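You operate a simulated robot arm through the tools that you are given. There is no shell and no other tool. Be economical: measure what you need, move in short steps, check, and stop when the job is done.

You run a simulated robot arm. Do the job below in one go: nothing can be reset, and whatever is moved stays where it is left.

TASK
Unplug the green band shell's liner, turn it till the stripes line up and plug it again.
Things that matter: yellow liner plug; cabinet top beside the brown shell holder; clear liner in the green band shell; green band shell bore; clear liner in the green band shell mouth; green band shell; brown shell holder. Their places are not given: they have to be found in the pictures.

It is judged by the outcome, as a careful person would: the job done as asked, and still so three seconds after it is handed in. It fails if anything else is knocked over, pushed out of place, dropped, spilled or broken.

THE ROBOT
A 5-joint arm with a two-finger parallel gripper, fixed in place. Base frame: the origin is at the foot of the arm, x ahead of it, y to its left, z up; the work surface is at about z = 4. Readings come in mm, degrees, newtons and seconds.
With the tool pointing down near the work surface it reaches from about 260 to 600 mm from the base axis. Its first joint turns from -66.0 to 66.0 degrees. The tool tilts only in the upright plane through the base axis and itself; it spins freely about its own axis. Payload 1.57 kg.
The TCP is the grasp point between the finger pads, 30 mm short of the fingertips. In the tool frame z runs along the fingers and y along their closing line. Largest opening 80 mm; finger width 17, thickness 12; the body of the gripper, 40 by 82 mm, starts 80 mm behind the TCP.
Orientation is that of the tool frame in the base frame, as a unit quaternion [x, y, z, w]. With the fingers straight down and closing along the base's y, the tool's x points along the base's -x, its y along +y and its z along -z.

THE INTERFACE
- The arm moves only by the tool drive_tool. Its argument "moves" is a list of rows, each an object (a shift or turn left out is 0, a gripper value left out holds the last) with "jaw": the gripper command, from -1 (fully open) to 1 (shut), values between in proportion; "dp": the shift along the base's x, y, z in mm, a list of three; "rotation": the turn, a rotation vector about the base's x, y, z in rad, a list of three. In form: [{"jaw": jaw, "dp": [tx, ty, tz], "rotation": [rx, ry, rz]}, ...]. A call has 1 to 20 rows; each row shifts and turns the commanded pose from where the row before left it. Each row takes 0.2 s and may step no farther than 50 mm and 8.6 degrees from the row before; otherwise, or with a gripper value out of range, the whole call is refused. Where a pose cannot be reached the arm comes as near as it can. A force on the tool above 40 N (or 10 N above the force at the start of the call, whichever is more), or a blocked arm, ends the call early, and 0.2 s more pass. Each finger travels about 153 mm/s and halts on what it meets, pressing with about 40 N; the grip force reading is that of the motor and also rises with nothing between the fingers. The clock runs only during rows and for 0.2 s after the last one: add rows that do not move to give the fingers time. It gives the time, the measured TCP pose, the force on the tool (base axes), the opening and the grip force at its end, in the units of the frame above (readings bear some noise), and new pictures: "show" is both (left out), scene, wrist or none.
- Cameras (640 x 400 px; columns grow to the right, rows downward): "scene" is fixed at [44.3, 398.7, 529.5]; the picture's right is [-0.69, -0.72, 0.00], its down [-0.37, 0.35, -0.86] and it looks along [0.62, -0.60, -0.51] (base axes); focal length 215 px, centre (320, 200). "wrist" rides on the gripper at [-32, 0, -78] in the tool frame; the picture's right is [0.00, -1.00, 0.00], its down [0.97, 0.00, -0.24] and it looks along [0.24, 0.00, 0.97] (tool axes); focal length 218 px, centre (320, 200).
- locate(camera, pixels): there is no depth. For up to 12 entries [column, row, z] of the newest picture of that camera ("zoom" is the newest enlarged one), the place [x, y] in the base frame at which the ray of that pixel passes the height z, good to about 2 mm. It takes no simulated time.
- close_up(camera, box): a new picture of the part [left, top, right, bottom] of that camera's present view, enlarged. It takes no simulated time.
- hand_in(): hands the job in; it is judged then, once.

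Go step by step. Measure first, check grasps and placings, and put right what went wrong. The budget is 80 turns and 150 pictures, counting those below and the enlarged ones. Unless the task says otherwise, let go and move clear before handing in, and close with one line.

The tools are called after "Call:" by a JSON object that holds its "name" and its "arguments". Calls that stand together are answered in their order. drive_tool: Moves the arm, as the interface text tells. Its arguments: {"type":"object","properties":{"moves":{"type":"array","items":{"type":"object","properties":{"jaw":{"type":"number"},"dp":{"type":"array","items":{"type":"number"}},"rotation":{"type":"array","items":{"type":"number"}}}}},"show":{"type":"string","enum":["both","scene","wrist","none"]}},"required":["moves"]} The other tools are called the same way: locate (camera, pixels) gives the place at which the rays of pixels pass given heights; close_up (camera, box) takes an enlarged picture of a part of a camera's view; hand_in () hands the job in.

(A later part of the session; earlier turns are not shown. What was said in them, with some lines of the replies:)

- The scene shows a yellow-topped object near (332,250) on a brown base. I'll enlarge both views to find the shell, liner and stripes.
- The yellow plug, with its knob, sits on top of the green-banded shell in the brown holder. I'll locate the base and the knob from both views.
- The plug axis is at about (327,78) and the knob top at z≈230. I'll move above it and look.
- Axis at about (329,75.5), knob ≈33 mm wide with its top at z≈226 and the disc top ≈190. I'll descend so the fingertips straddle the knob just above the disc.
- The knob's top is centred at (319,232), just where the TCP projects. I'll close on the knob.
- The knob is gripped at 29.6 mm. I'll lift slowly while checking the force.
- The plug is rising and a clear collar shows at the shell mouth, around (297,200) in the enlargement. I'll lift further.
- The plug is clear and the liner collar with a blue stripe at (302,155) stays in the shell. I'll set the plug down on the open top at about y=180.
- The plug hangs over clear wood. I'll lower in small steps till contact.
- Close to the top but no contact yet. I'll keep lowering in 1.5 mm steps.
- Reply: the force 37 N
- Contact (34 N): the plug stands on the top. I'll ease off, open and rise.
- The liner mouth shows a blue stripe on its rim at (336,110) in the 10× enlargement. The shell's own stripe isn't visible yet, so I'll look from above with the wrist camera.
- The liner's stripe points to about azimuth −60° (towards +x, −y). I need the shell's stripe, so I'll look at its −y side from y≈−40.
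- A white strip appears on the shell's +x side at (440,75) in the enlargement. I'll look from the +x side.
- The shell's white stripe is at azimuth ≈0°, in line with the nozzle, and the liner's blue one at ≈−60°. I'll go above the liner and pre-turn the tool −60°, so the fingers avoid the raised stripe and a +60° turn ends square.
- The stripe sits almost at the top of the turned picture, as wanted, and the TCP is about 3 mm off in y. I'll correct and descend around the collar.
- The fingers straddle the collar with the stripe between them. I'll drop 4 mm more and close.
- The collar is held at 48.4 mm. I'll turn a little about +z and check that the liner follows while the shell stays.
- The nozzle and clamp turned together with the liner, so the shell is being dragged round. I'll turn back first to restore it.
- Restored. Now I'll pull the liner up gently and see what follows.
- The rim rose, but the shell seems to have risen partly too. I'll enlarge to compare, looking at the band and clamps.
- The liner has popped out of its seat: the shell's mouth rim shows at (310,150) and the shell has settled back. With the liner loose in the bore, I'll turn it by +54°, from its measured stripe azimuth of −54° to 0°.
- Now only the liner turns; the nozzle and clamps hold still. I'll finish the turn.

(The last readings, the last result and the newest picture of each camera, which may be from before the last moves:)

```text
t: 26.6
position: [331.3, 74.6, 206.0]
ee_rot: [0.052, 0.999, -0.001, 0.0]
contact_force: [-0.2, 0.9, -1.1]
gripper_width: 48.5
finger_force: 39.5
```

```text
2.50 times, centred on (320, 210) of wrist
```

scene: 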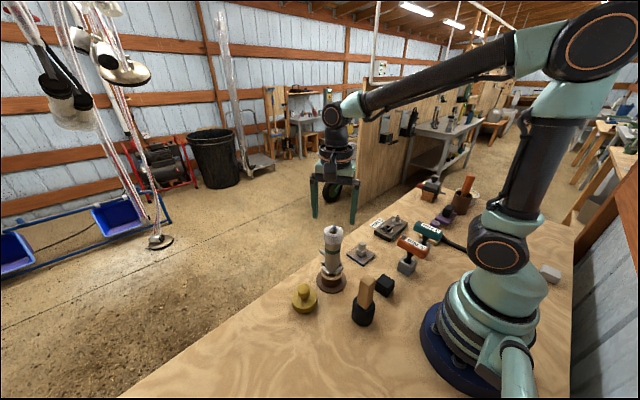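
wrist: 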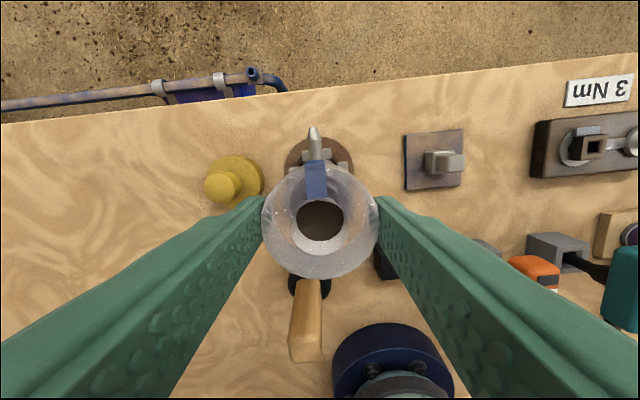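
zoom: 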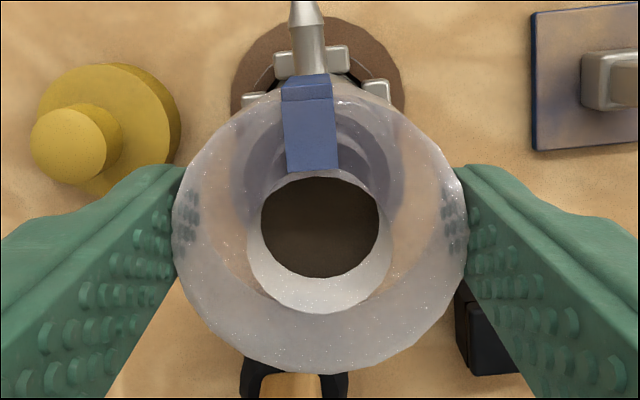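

The blue stripe at (310,125) now runs in line with the nozzle at (308,40), which carries the shell's white stripe. I'll push the liner straight back down.

Call:
{"name": "drive_tool", "arguments": {"moves": [{"dp": [0, 0, -4]}, {"dp": [0, 0, -4]}, {"dp": [0, 0, -3]}, {"dp": [0, 0, -2]}, {"dp": [0, 0, -1]}, {}], "show": "wrist"}}

Call:
{"name": "close_up", "arguments": {"camera": "scene", "box": [310, 215, 360, 290]}}

```text
t: 28.0
position: [332.5, 74.1, 193.0]
ee_rot: [0.052, 0.999, -0.001, 0.0]
contact_force: [0.1, 2.5, -1.6]
gripper_width: 48.4
finger_force: 40.1
```

wrist: 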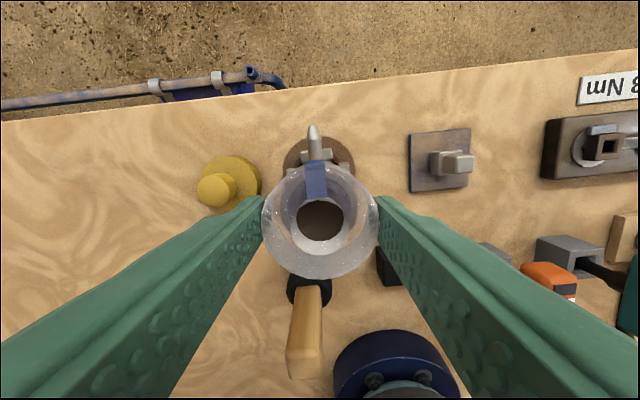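

```text
5.33 times, centred on (335, 252) of scene
```

zoom: 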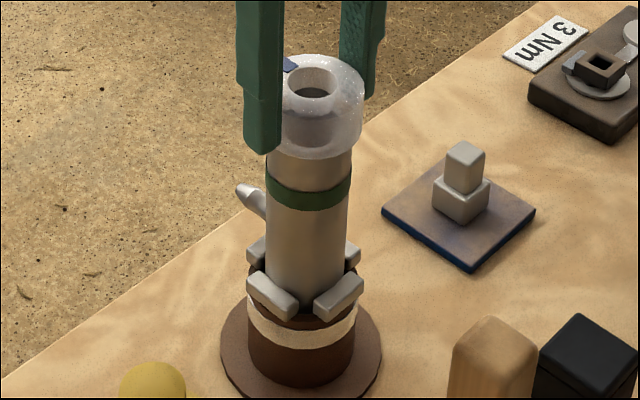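

Almost down, with little force. I'll press on in 1 mm steps to feel the seat.

Call:
{"name": "drive_tool", "arguments": {"moves": [{"dp": [0, 0, -1]}, {"dp": [0, 0, -1]}, {}], "show": "none"}}

Call:
{"name": "close_up", "arguments": {"camera": "scene", "box": [290, 190, 380, 290]}}

```text
t: 28.8
position: [330.6, 74.0, 192.6]
ee_rot: [0.052, 0.999, 0.0, 0.002]
contact_force: [-4.8, -0.5, 30.1]
gripper_width: 48.6
finger_force: 39.3
```

```text
4.00 times, centred on (335, 240) of scene
```

zoom: 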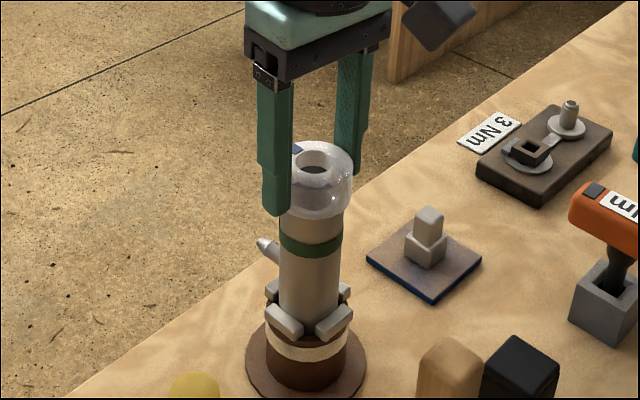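

30 N, and the rim is back at its first level: seated. I'll ease off, open, rise and inspect from the +x side.

Call:
{"name": "drive_tool", "arguments": {"moves": [{"dp": [0, 0, 1.5]}, {"jaw": 0}, {"jaw": -1}, {}, {"dp": [0, 0, 40], "rotation": [0, 0, 0.105]}, {"dp": [37, 0, 0]}, {"dp": [37, 0, 0]}, {"dp": [0, 0, -28]}, {}], "show": "wrist"}}

Call:
{"name": "close_up", "arguments": {"camera": "wrist", "box": [240, 210, 400, 400]}}

Call:
{"name": "close_up", "arguments": {"camera": "scene", "box": [290, 190, 380, 290]}}

```text
t: 30.8
position: [404.8, 75.7, 201.1]
ee_rot: [0.0, 1.0, 0.0, 0.001]
contact_force: [0.3, -0.5, 0.1]
gripper_width: 80.0
finger_force: 0.1
```

wrist: 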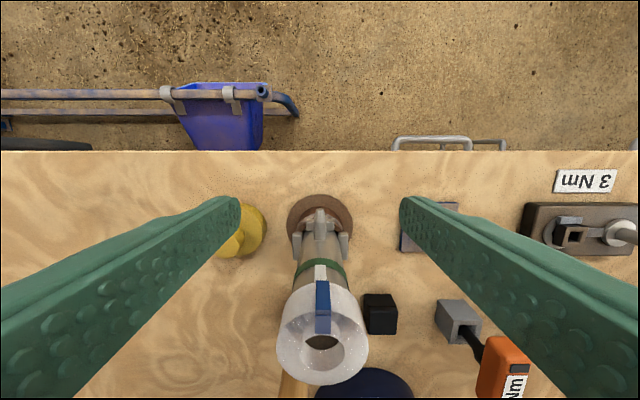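

```text
2.11 times, centred on (320, 305) of wrist
```

zoom: 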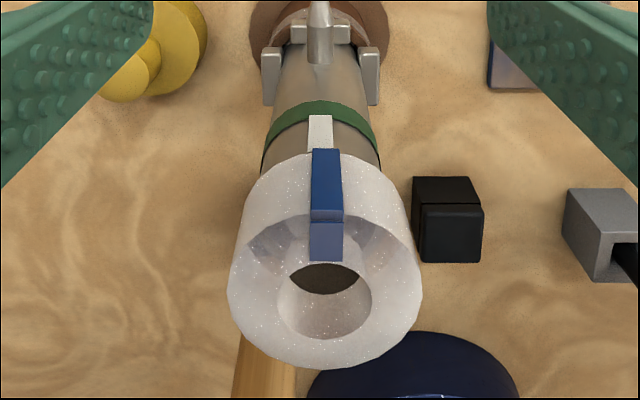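

```text
4.00 times, centred on (335, 240) of scene
```

zoom: 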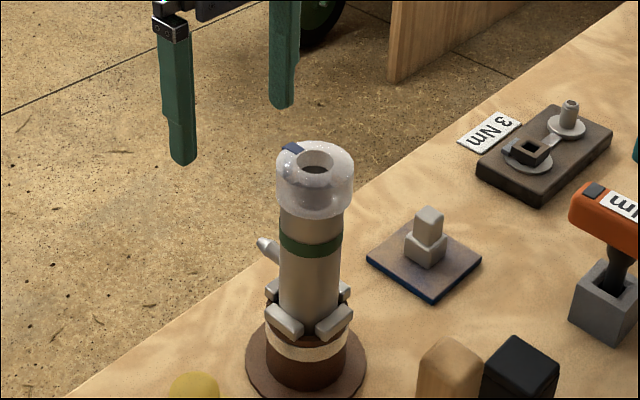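

The blue and white stripes are now nearly in line. I'll enlarge further to measure the remaining error.

Call:
{"name": "close_up", "arguments": {"camera": "wrist", "box": [275, 235, 370, 345]}}

```text
3.64 times, centred on (322, 290) of wrist
```

zoom: 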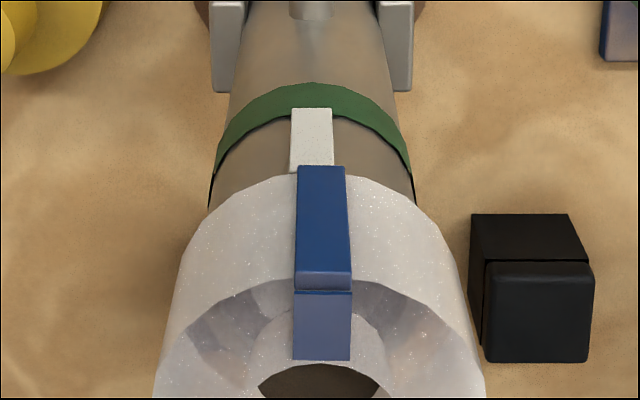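

The blue stripe is about 4° short of the white one (321 versus 313 at their joint). It's worth correcting, so I'll grip again the same way.

Call:
{"name": "drive_tool", "arguments": {"moves": [{"dp": [0, 0, 28]}, {"dp": [-37, 0, 0]}, {"dp": [-38, 0, 0]}, {}, {"dp": [0, 0, -20]}, {"dp": [0, 0, -20]}, {}, {"jaw": 0.2}, {"jaw": 1}, {}, {}], "show": "wrist"}}

Call:
{"name": "close_up", "arguments": {"camera": "scene", "box": [290, 190, 380, 290]}}

```text
t: 33.2
position: [328.3, 72.9, 193.0]
ee_rot: [0.0, 1.0, -0.001, 0.0]
contact_force: [0.0, 1.4, -1.9]
gripper_width: 48.4
finger_force: 39.6
```

wrist: 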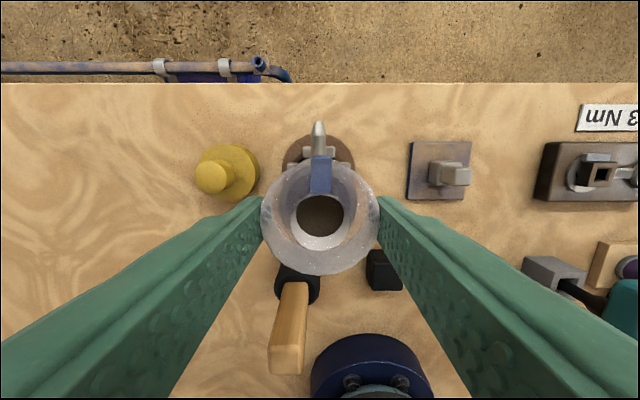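

```text
4.00 times, centred on (335, 240) of scene
```

zoom: 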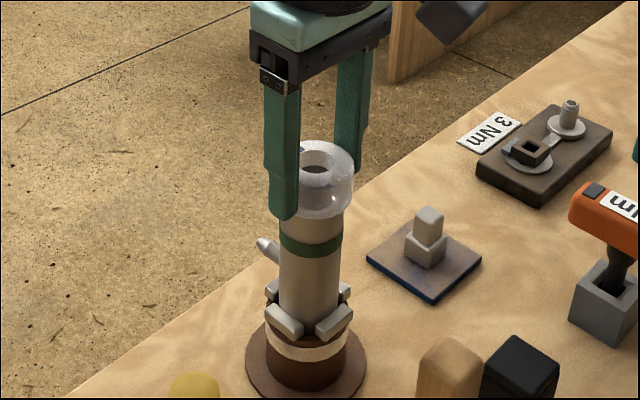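

Call:
{"name": "drive_tool", "arguments": {"moves": [{"dp": [0, 0, 2]}, {"dp": [0, 0, 3]}, {"dp": [0, 0, 3]}, {}, {"dp": [0, 0, 3]}, {"dp": [0, 0, 3]}, {}], "show": "wrist"}}

Call:
{"name": "close_up", "arguments": {"camera": "scene", "box": [310, 215, 360, 290]}}

Call:
{"name": "close_up", "arguments": {"camera": "wrist", "box": [270, 110, 370, 230]}}

```text
t: 34.8
position: [328.7, 74.2, 206.6]
ee_rot: [0.0, 1.0, -0.001, 0.0]
contact_force: [0.8, 0.1, -1.4]
gripper_width: 48.6
finger_force: 40.0
```

wrist: 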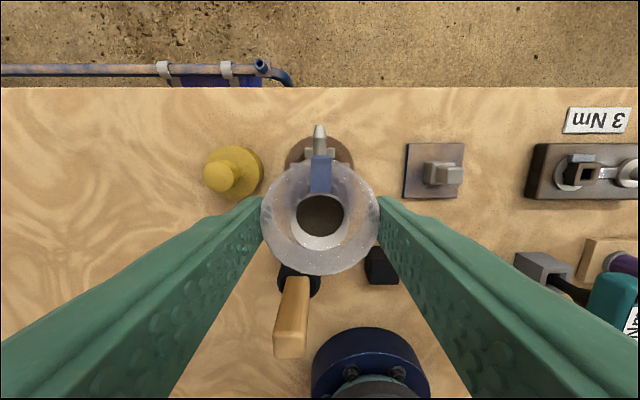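

```text
5.33 times, centred on (335, 252) of scene
```

zoom: 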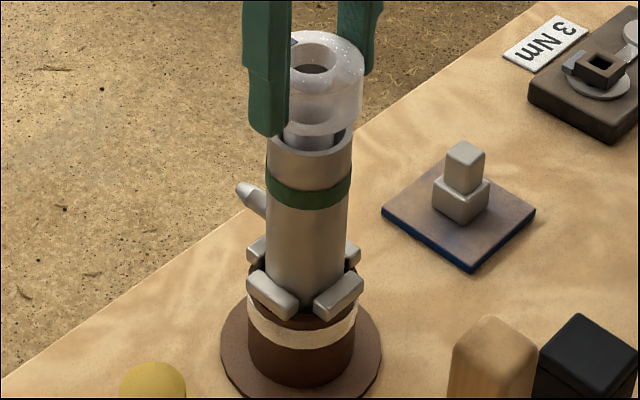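

```text
3.33 times, centred on (320, 170) of wrist
```

zoom: 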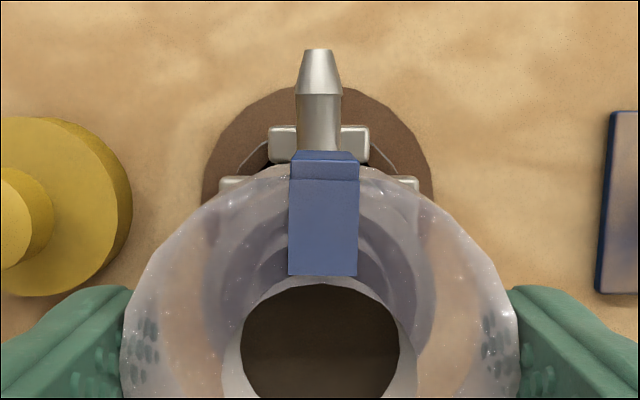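

Unseated again, with the shell still. I'll turn +3° and push back in.

Call:
{"name": "drive_tool", "arguments": {"moves": [{"rotation": [0, 0, 0.052]}, {}, {"dp": [0, 0, -4]}, {"dp": [0, 0, -4]}, {"dp": [0, 0, -3]}, {"dp": [0, 0, -2]}, {"dp": [0, 0, -1]}, {"dp": [0, 0, -1]}, {"dp": [0, 0, -1.5]}, {}], "show": "wrist"}}

Call:
{"name": "close_up", "arguments": {"camera": "scene", "box": [290, 190, 380, 290]}}

```text
t: 37.0
position: [330.8, 73.7, 190.2]
ee_rot: [-0.027, 1.0, 0.001, 0.002]
contact_force: [-5.7, 3.6, 30.0]
gripper_width: 48.6
finger_force: 40.0
```

wrist: 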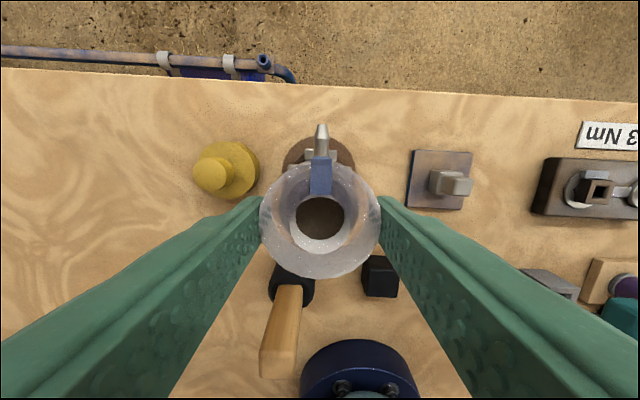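

```text
4.00 times, centred on (335, 240) of scene
```

zoom: 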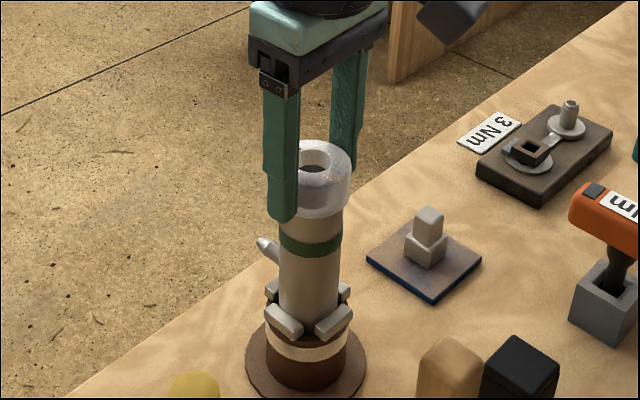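

Seated with 30 N. I'll release and inspect from the front.

Call:
{"name": "drive_tool", "arguments": {"moves": [{"dp": [0, 0, 2]}, {"jaw": 0}, {"jaw": -1}, {}, {"dp": [0, 0, 40], "rotation": [0, 0, -0.052]}, {"dp": [37, 0, 0]}, {"dp": [37, 0, 0]}, {"dp": [0, 0, -28]}, {}], "show": "wrist"}}

Call:
{"name": "close_up", "arguments": {"camera": "wrist", "box": [275, 235, 370, 345]}}

Call:
{"name": "close_up", "arguments": {"camera": "scene", "box": [290, 190, 380, 290]}}

```text
t: 39.0
position: [402.9, 73.8, 204.7]
ee_rot: [0.0, 1.0, 0.0, 0.0]
contact_force: [1.0, 0.7, -1.3]
gripper_width: 80.2
finger_force: 0.0
```

wrist: 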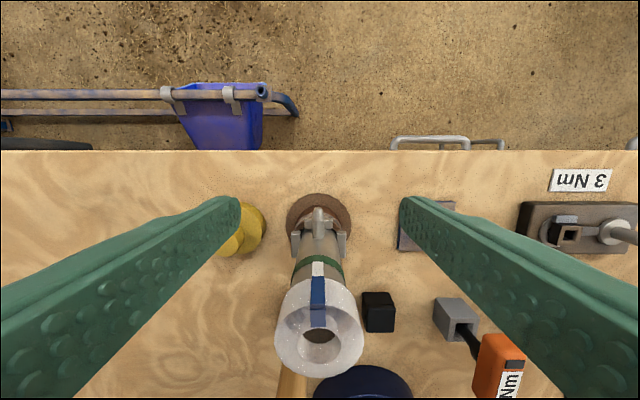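

```text
3.64 times, centred on (322, 290) of wrist
```

zoom: 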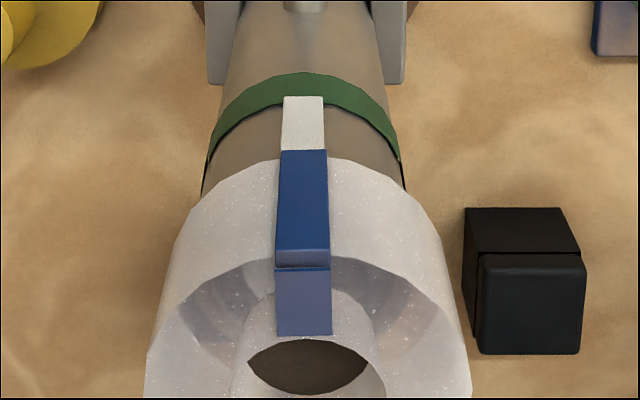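

```text
4.00 times, centred on (335, 240) of scene
```

zoom: 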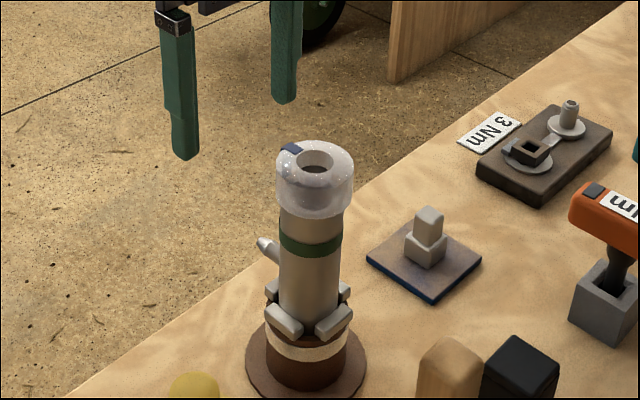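

The white and blue stripes now run as one line. Next I'll fetch the yellow plug, going up and over it first to look.

Call:
{"name": "drive_tool", "arguments": {"moves": [{"dp": [0, 0, 45]}, {"dp": [0, 0, 45]}, {"dp": [-37, 35, 0]}, {"dp": [-37, 35, 0]}, {"dp": [0, 35, 0]}, {"dp": [0, 0, -50]}, {"dp": [0, 0, -50]}, {"dp": [0, 0, -40]}, {}], "show": "wrist"}}

```text
refused: row 3 steps farther than a row can; nothing moved
```

Call:
{"name": "drive_tool", "arguments": {"moves": [{"dp": [0, 0, 45]}, {"dp": [0, 0, 45]}, {"dp": [-25, 35, 0]}, {"dp": [-25, 35, 0]}, {"dp": [-24, 34, 0]}, {"dp": [0, 0, -48]}, {"dp": [0, 0, -48]}, {"dp": [0, 0, -40]}, {}], "show": "wrist"}}

```text
t: 41.0
position: [328.1, 176.1, 155.1]
ee_rot: [0.0, 1.0, 0.0, 0.0]
contact_force: [0.2, 0.0, 0.6]
gripper_width: 79.9
finger_force: 0.0
```

wrist: 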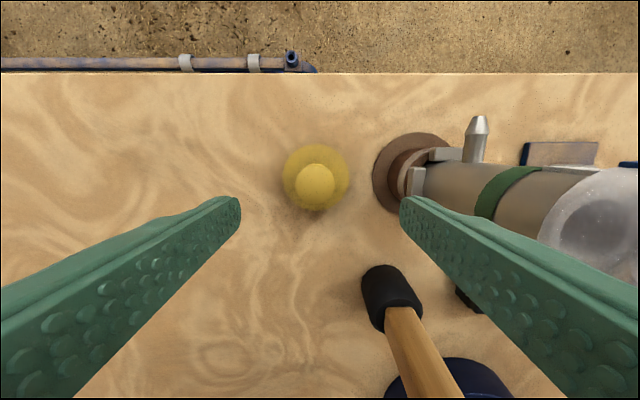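

The knob at (315,184) puts the plug about 4 mm further in +y. I'll correct and descend to grip it at the same height as before.

Call:
{"name": "drive_tool", "arguments": {"moves": [{"dp": [0, 3.5, 0]}, {"dp": [0, 0, -40]}, {"dp": [0, 0, -35]}, {"dp": [0, 0, -15]}, {"dp": [0, 0, -6]}, {}], "show": "wrist"}}

Call:
{"name": "close_up", "arguments": {"camera": "scene", "box": [260, 250, 360, 320]}}

```text
t: 42.4
position: [329.2, 181.2, 60.7]
ee_rot: [0.0, 1.0, 0.0, -0.001]
contact_force: [-0.4, -0.8, 0.1]
gripper_width: 80.0
finger_force: 0.1
```

wrist: 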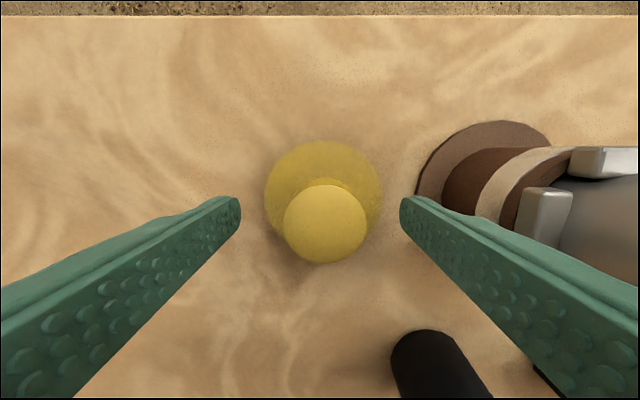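

```text
5.71 times, centred on (310, 285) of scene
```

zoom: 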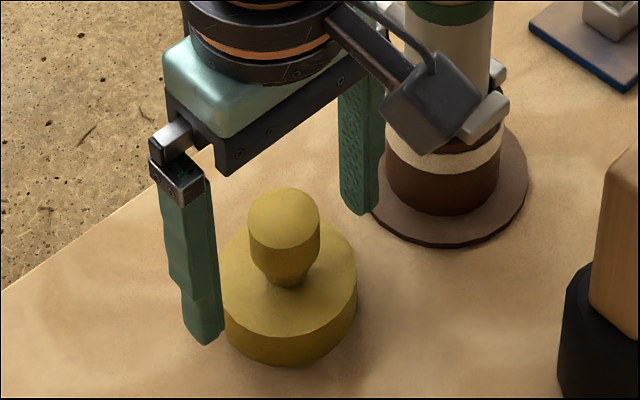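

The knob is about 2 mm towards +x and −y of the TCP. I'll correct, drop 3 mm and close.

Call:
{"name": "drive_tool", "arguments": {"moves": [{"dp": [2, -2, 0]}, {"dp": [0, 0, -3]}, {}, {"jaw": 0.3}, {"jaw": 1}, {}, {}], "show": "wrist"}}

```text
t: 44.0
position: [330.6, 179.2, 56.9]
ee_rot: [0.0, 1.0, -0.001, 0.0]
contact_force: [0.0, -0.8, -0.6]
gripper_width: 29.5
finger_force: 38.9
```

wrist: 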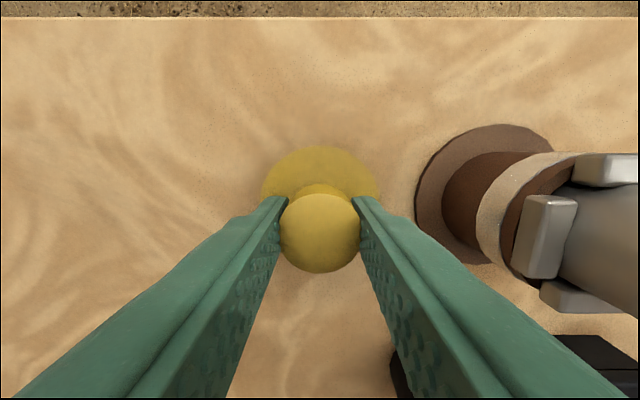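

The knob sits in the hand just as it did at first. I'll lift and carry the plug above the liner to z≈250, where I have an earlier picture to compare with.

Call:
{"name": "drive_tool", "arguments": {"moves": [{"dp": [0, 0, 20]}, {"dp": [0, 0, 48]}, {"dp": [0, 0, 48]}, {"dp": [0, 0, 48]}, {"dp": [0, 0, 48]}, {"dp": [0, 0, 20]}, {"dp": [0, -35, 0]}, {"dp": [0, -35, 0]}, {"dp": [0, -35, 0]}, {}, {"dp": [0, 0, -20]}, {"dp": [0, 0, -19]}, {}], "show": "wrist"}}

Call:
{"name": "close_up", "arguments": {"camera": "scene", "box": [290, 180, 390, 300]}}

```text
t: 46.8
position: [331.3, 74.5, 250.7]
ee_rot: [0.0, 1.0, 0.0, -0.001]
contact_force: [-0.3, -0.5, -0.8]
gripper_width: 29.7
finger_force: 38.7
```

wrist: 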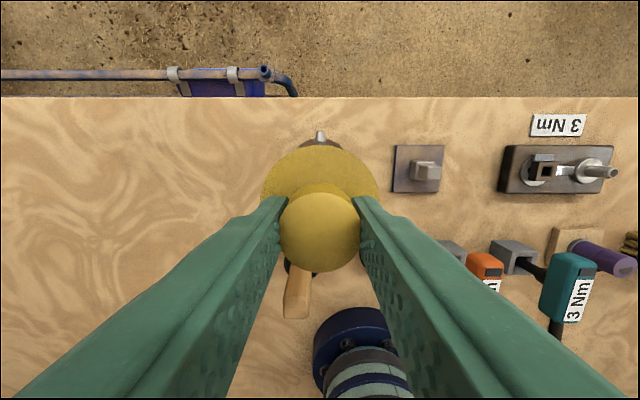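

```text
3.33 times, centred on (340, 240) of scene
```

zoom: 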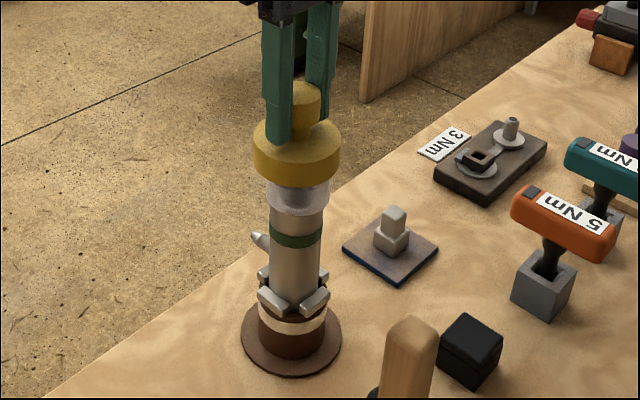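

Compared with the first picture at this height, the table edge is at row 97 against 95 and the plug is about 3 px left in the scene enlargement. So the TCP is some 2 mm too far +x and 0.8 mm +y. I'll correct and check.

Call:
{"name": "drive_tool", "arguments": {"moves": [{"dp": [-2, -0.8, 0]}, {}], "show": "wrist"}}

Call:
{"name": "close_up", "arguments": {"camera": "scene", "box": [290, 180, 390, 300]}}

```text
t: 47.4
position: [331.0, 72.5, 252.6]
ee_rot: [0.001, 1.0, 0.0, 0.0]
contact_force: [0.3, 0.1, -0.6]
gripper_width: 29.6
finger_force: 38.9
```

wrist: 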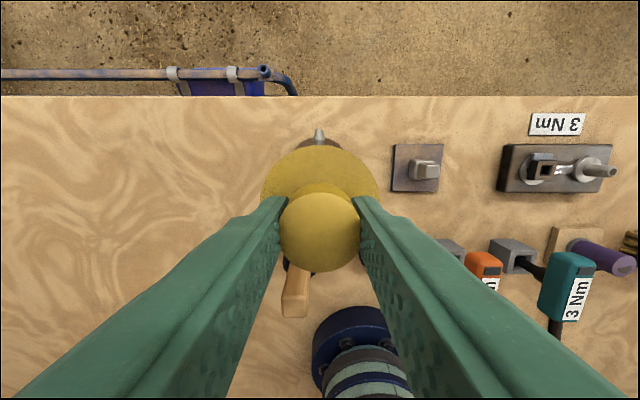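

```text
3.33 times, centred on (340, 240) of scene
```

zoom: 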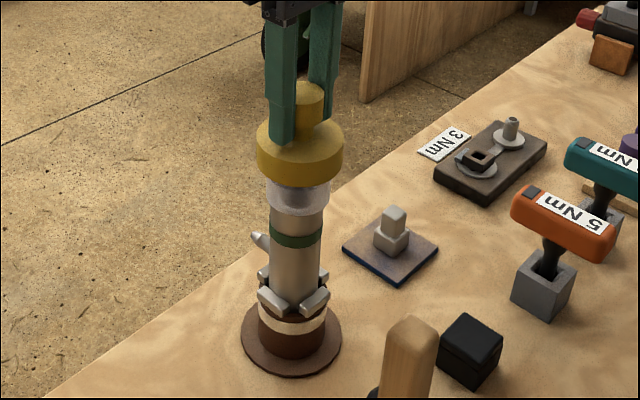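

Now it matches the first picture. I'll lower the plug in small steps.

Call:
{"name": "drive_tool", "arguments": {"moves": [{"dp": [0, 0, -6]}, {"dp": [0, 0, -4]}, {"dp": [0, 0, -3]}, {"dp": [0, 0, -3]}, {"dp": [0, 0, -2]}, {"dp": [0, 0, -2]}, {"dp": [0, 0, -2]}, {}], "show": "none"}}

Call:
{"name": "close_up", "arguments": {"camera": "scene", "box": [290, 180, 390, 300]}}

```text
t: 49.2
position: [328.7, 71.5, 228.4]
ee_rot: [0.0, 1.0, 0.0, 0.001]
contact_force: [0.1, -0.2, -0.5]
gripper_width: 29.3
finger_force: 39.5
```

```text
3.33 times, centred on (340, 240) of scene
```

zoom: 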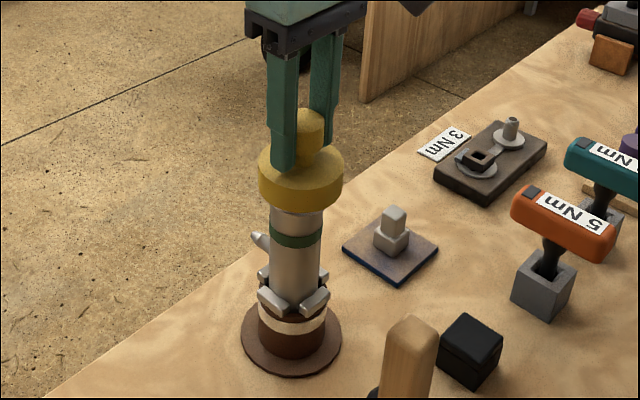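

The plug has slid over the mouth freely, about 3 mm above its first level. I'll go on in 1 mm steps to contact.

Call:
{"name": "drive_tool", "arguments": {"moves": [{"dp": [0, 0, -1]}, {"dp": [0, 0, -1]}, {"dp": [0, 0, -1]}, {"dp": [0, 0, -1]}, {}], "show": "none"}}

Call:
{"name": "close_up", "arguments": {"camera": "scene", "box": [290, 180, 390, 300]}}

```text
t: 50.4
position: [330.0, 74.5, 227.1]
ee_rot: [-0.001, 1.0, 0.0, 0.001]
contact_force: [-6.8, -4.5, 34.5]
gripper_width: 29.5
finger_force: 39.0
```

```text
3.33 times, centred on (340, 240) of scene
```

zoom: 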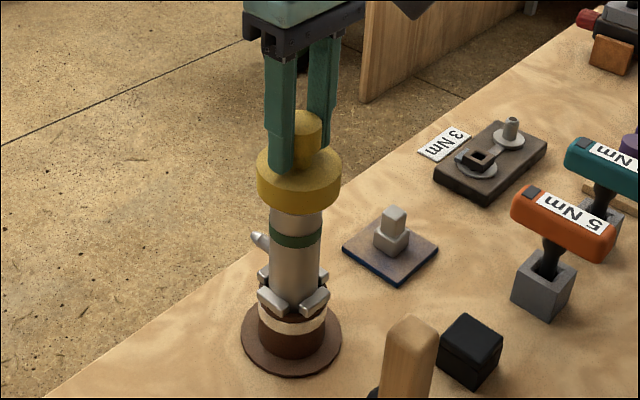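

34 N of contact, with the plug at its first level (knob top at 111, first 112). I'll ease off, release and rise clear.

Call:
{"name": "drive_tool", "arguments": {"moves": [{"dp": [0, 0, 1]}, {"jaw": 0}, {"jaw": -1}, {}, {"dp": [0, 0, 40]}, {"dp": [0, 0, 40]}, {"dp": [0, 0, 30]}, {}], "show": "both"}}

Call:
{"name": "close_up", "arguments": {"camera": "scene", "box": [290, 200, 390, 300]}}

Call:
{"name": "close_up", "arguments": {"camera": "wrist", "box": [270, 110, 370, 230]}}

```text
t: 52.2
position: [328.4, 73.4, 336.6]
ee_rot: [-0.001, 1.0, -0.001, 0.0]
contact_force: [-0.1, 0.2, -0.1]
gripper_width: 80.1
finger_force: 0.0
```

scene: 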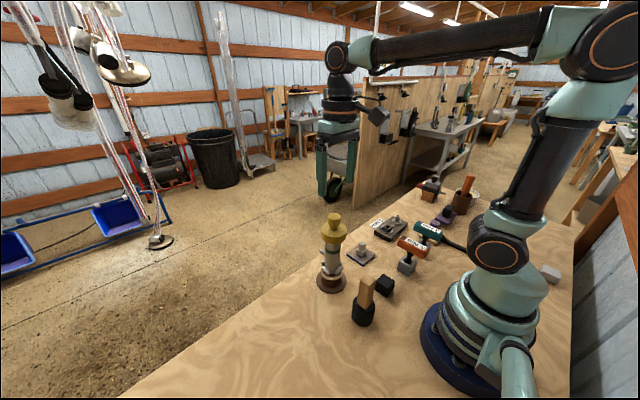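
wrist: 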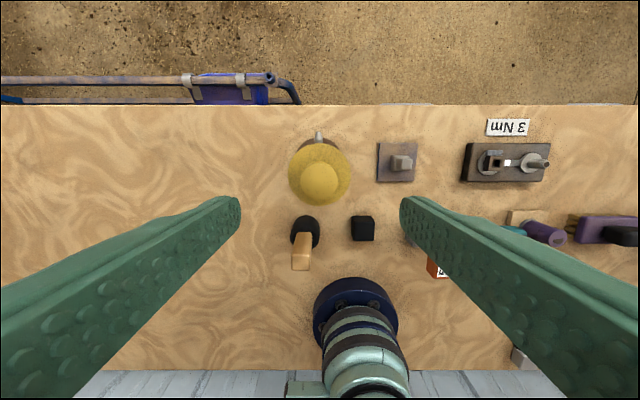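

```text
4.00 times, centred on (340, 250) of scene
```

zoom: 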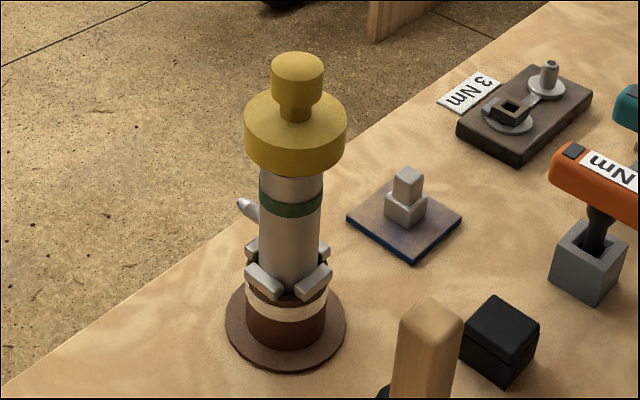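

```text
3.33 times, centred on (320, 170) of wrist
```

zoom: 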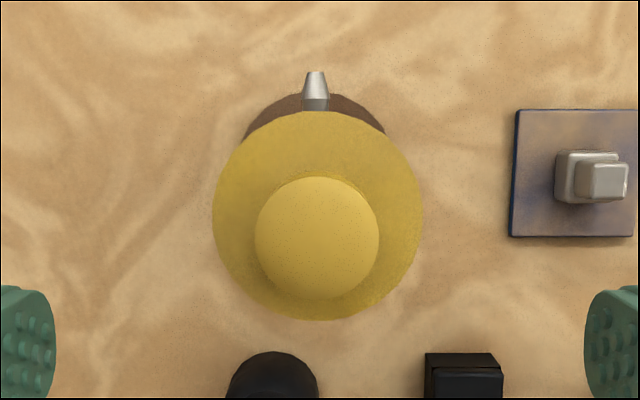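

The final view matches the start: the plug is level and back at its first height (knob top at row 52, first 53), the holder hasn't moved, and the arm is clear. I'm handing in.

Call:
{"name": "hand_in", "arguments": {}}

```text
The job is handed in.
```

The green band shell's liner was unplugged, turned until its blue stripe lined up with the shell's white one, and pushed home; the yellow plug is back on, and nothing else looks moved in the last pictures.
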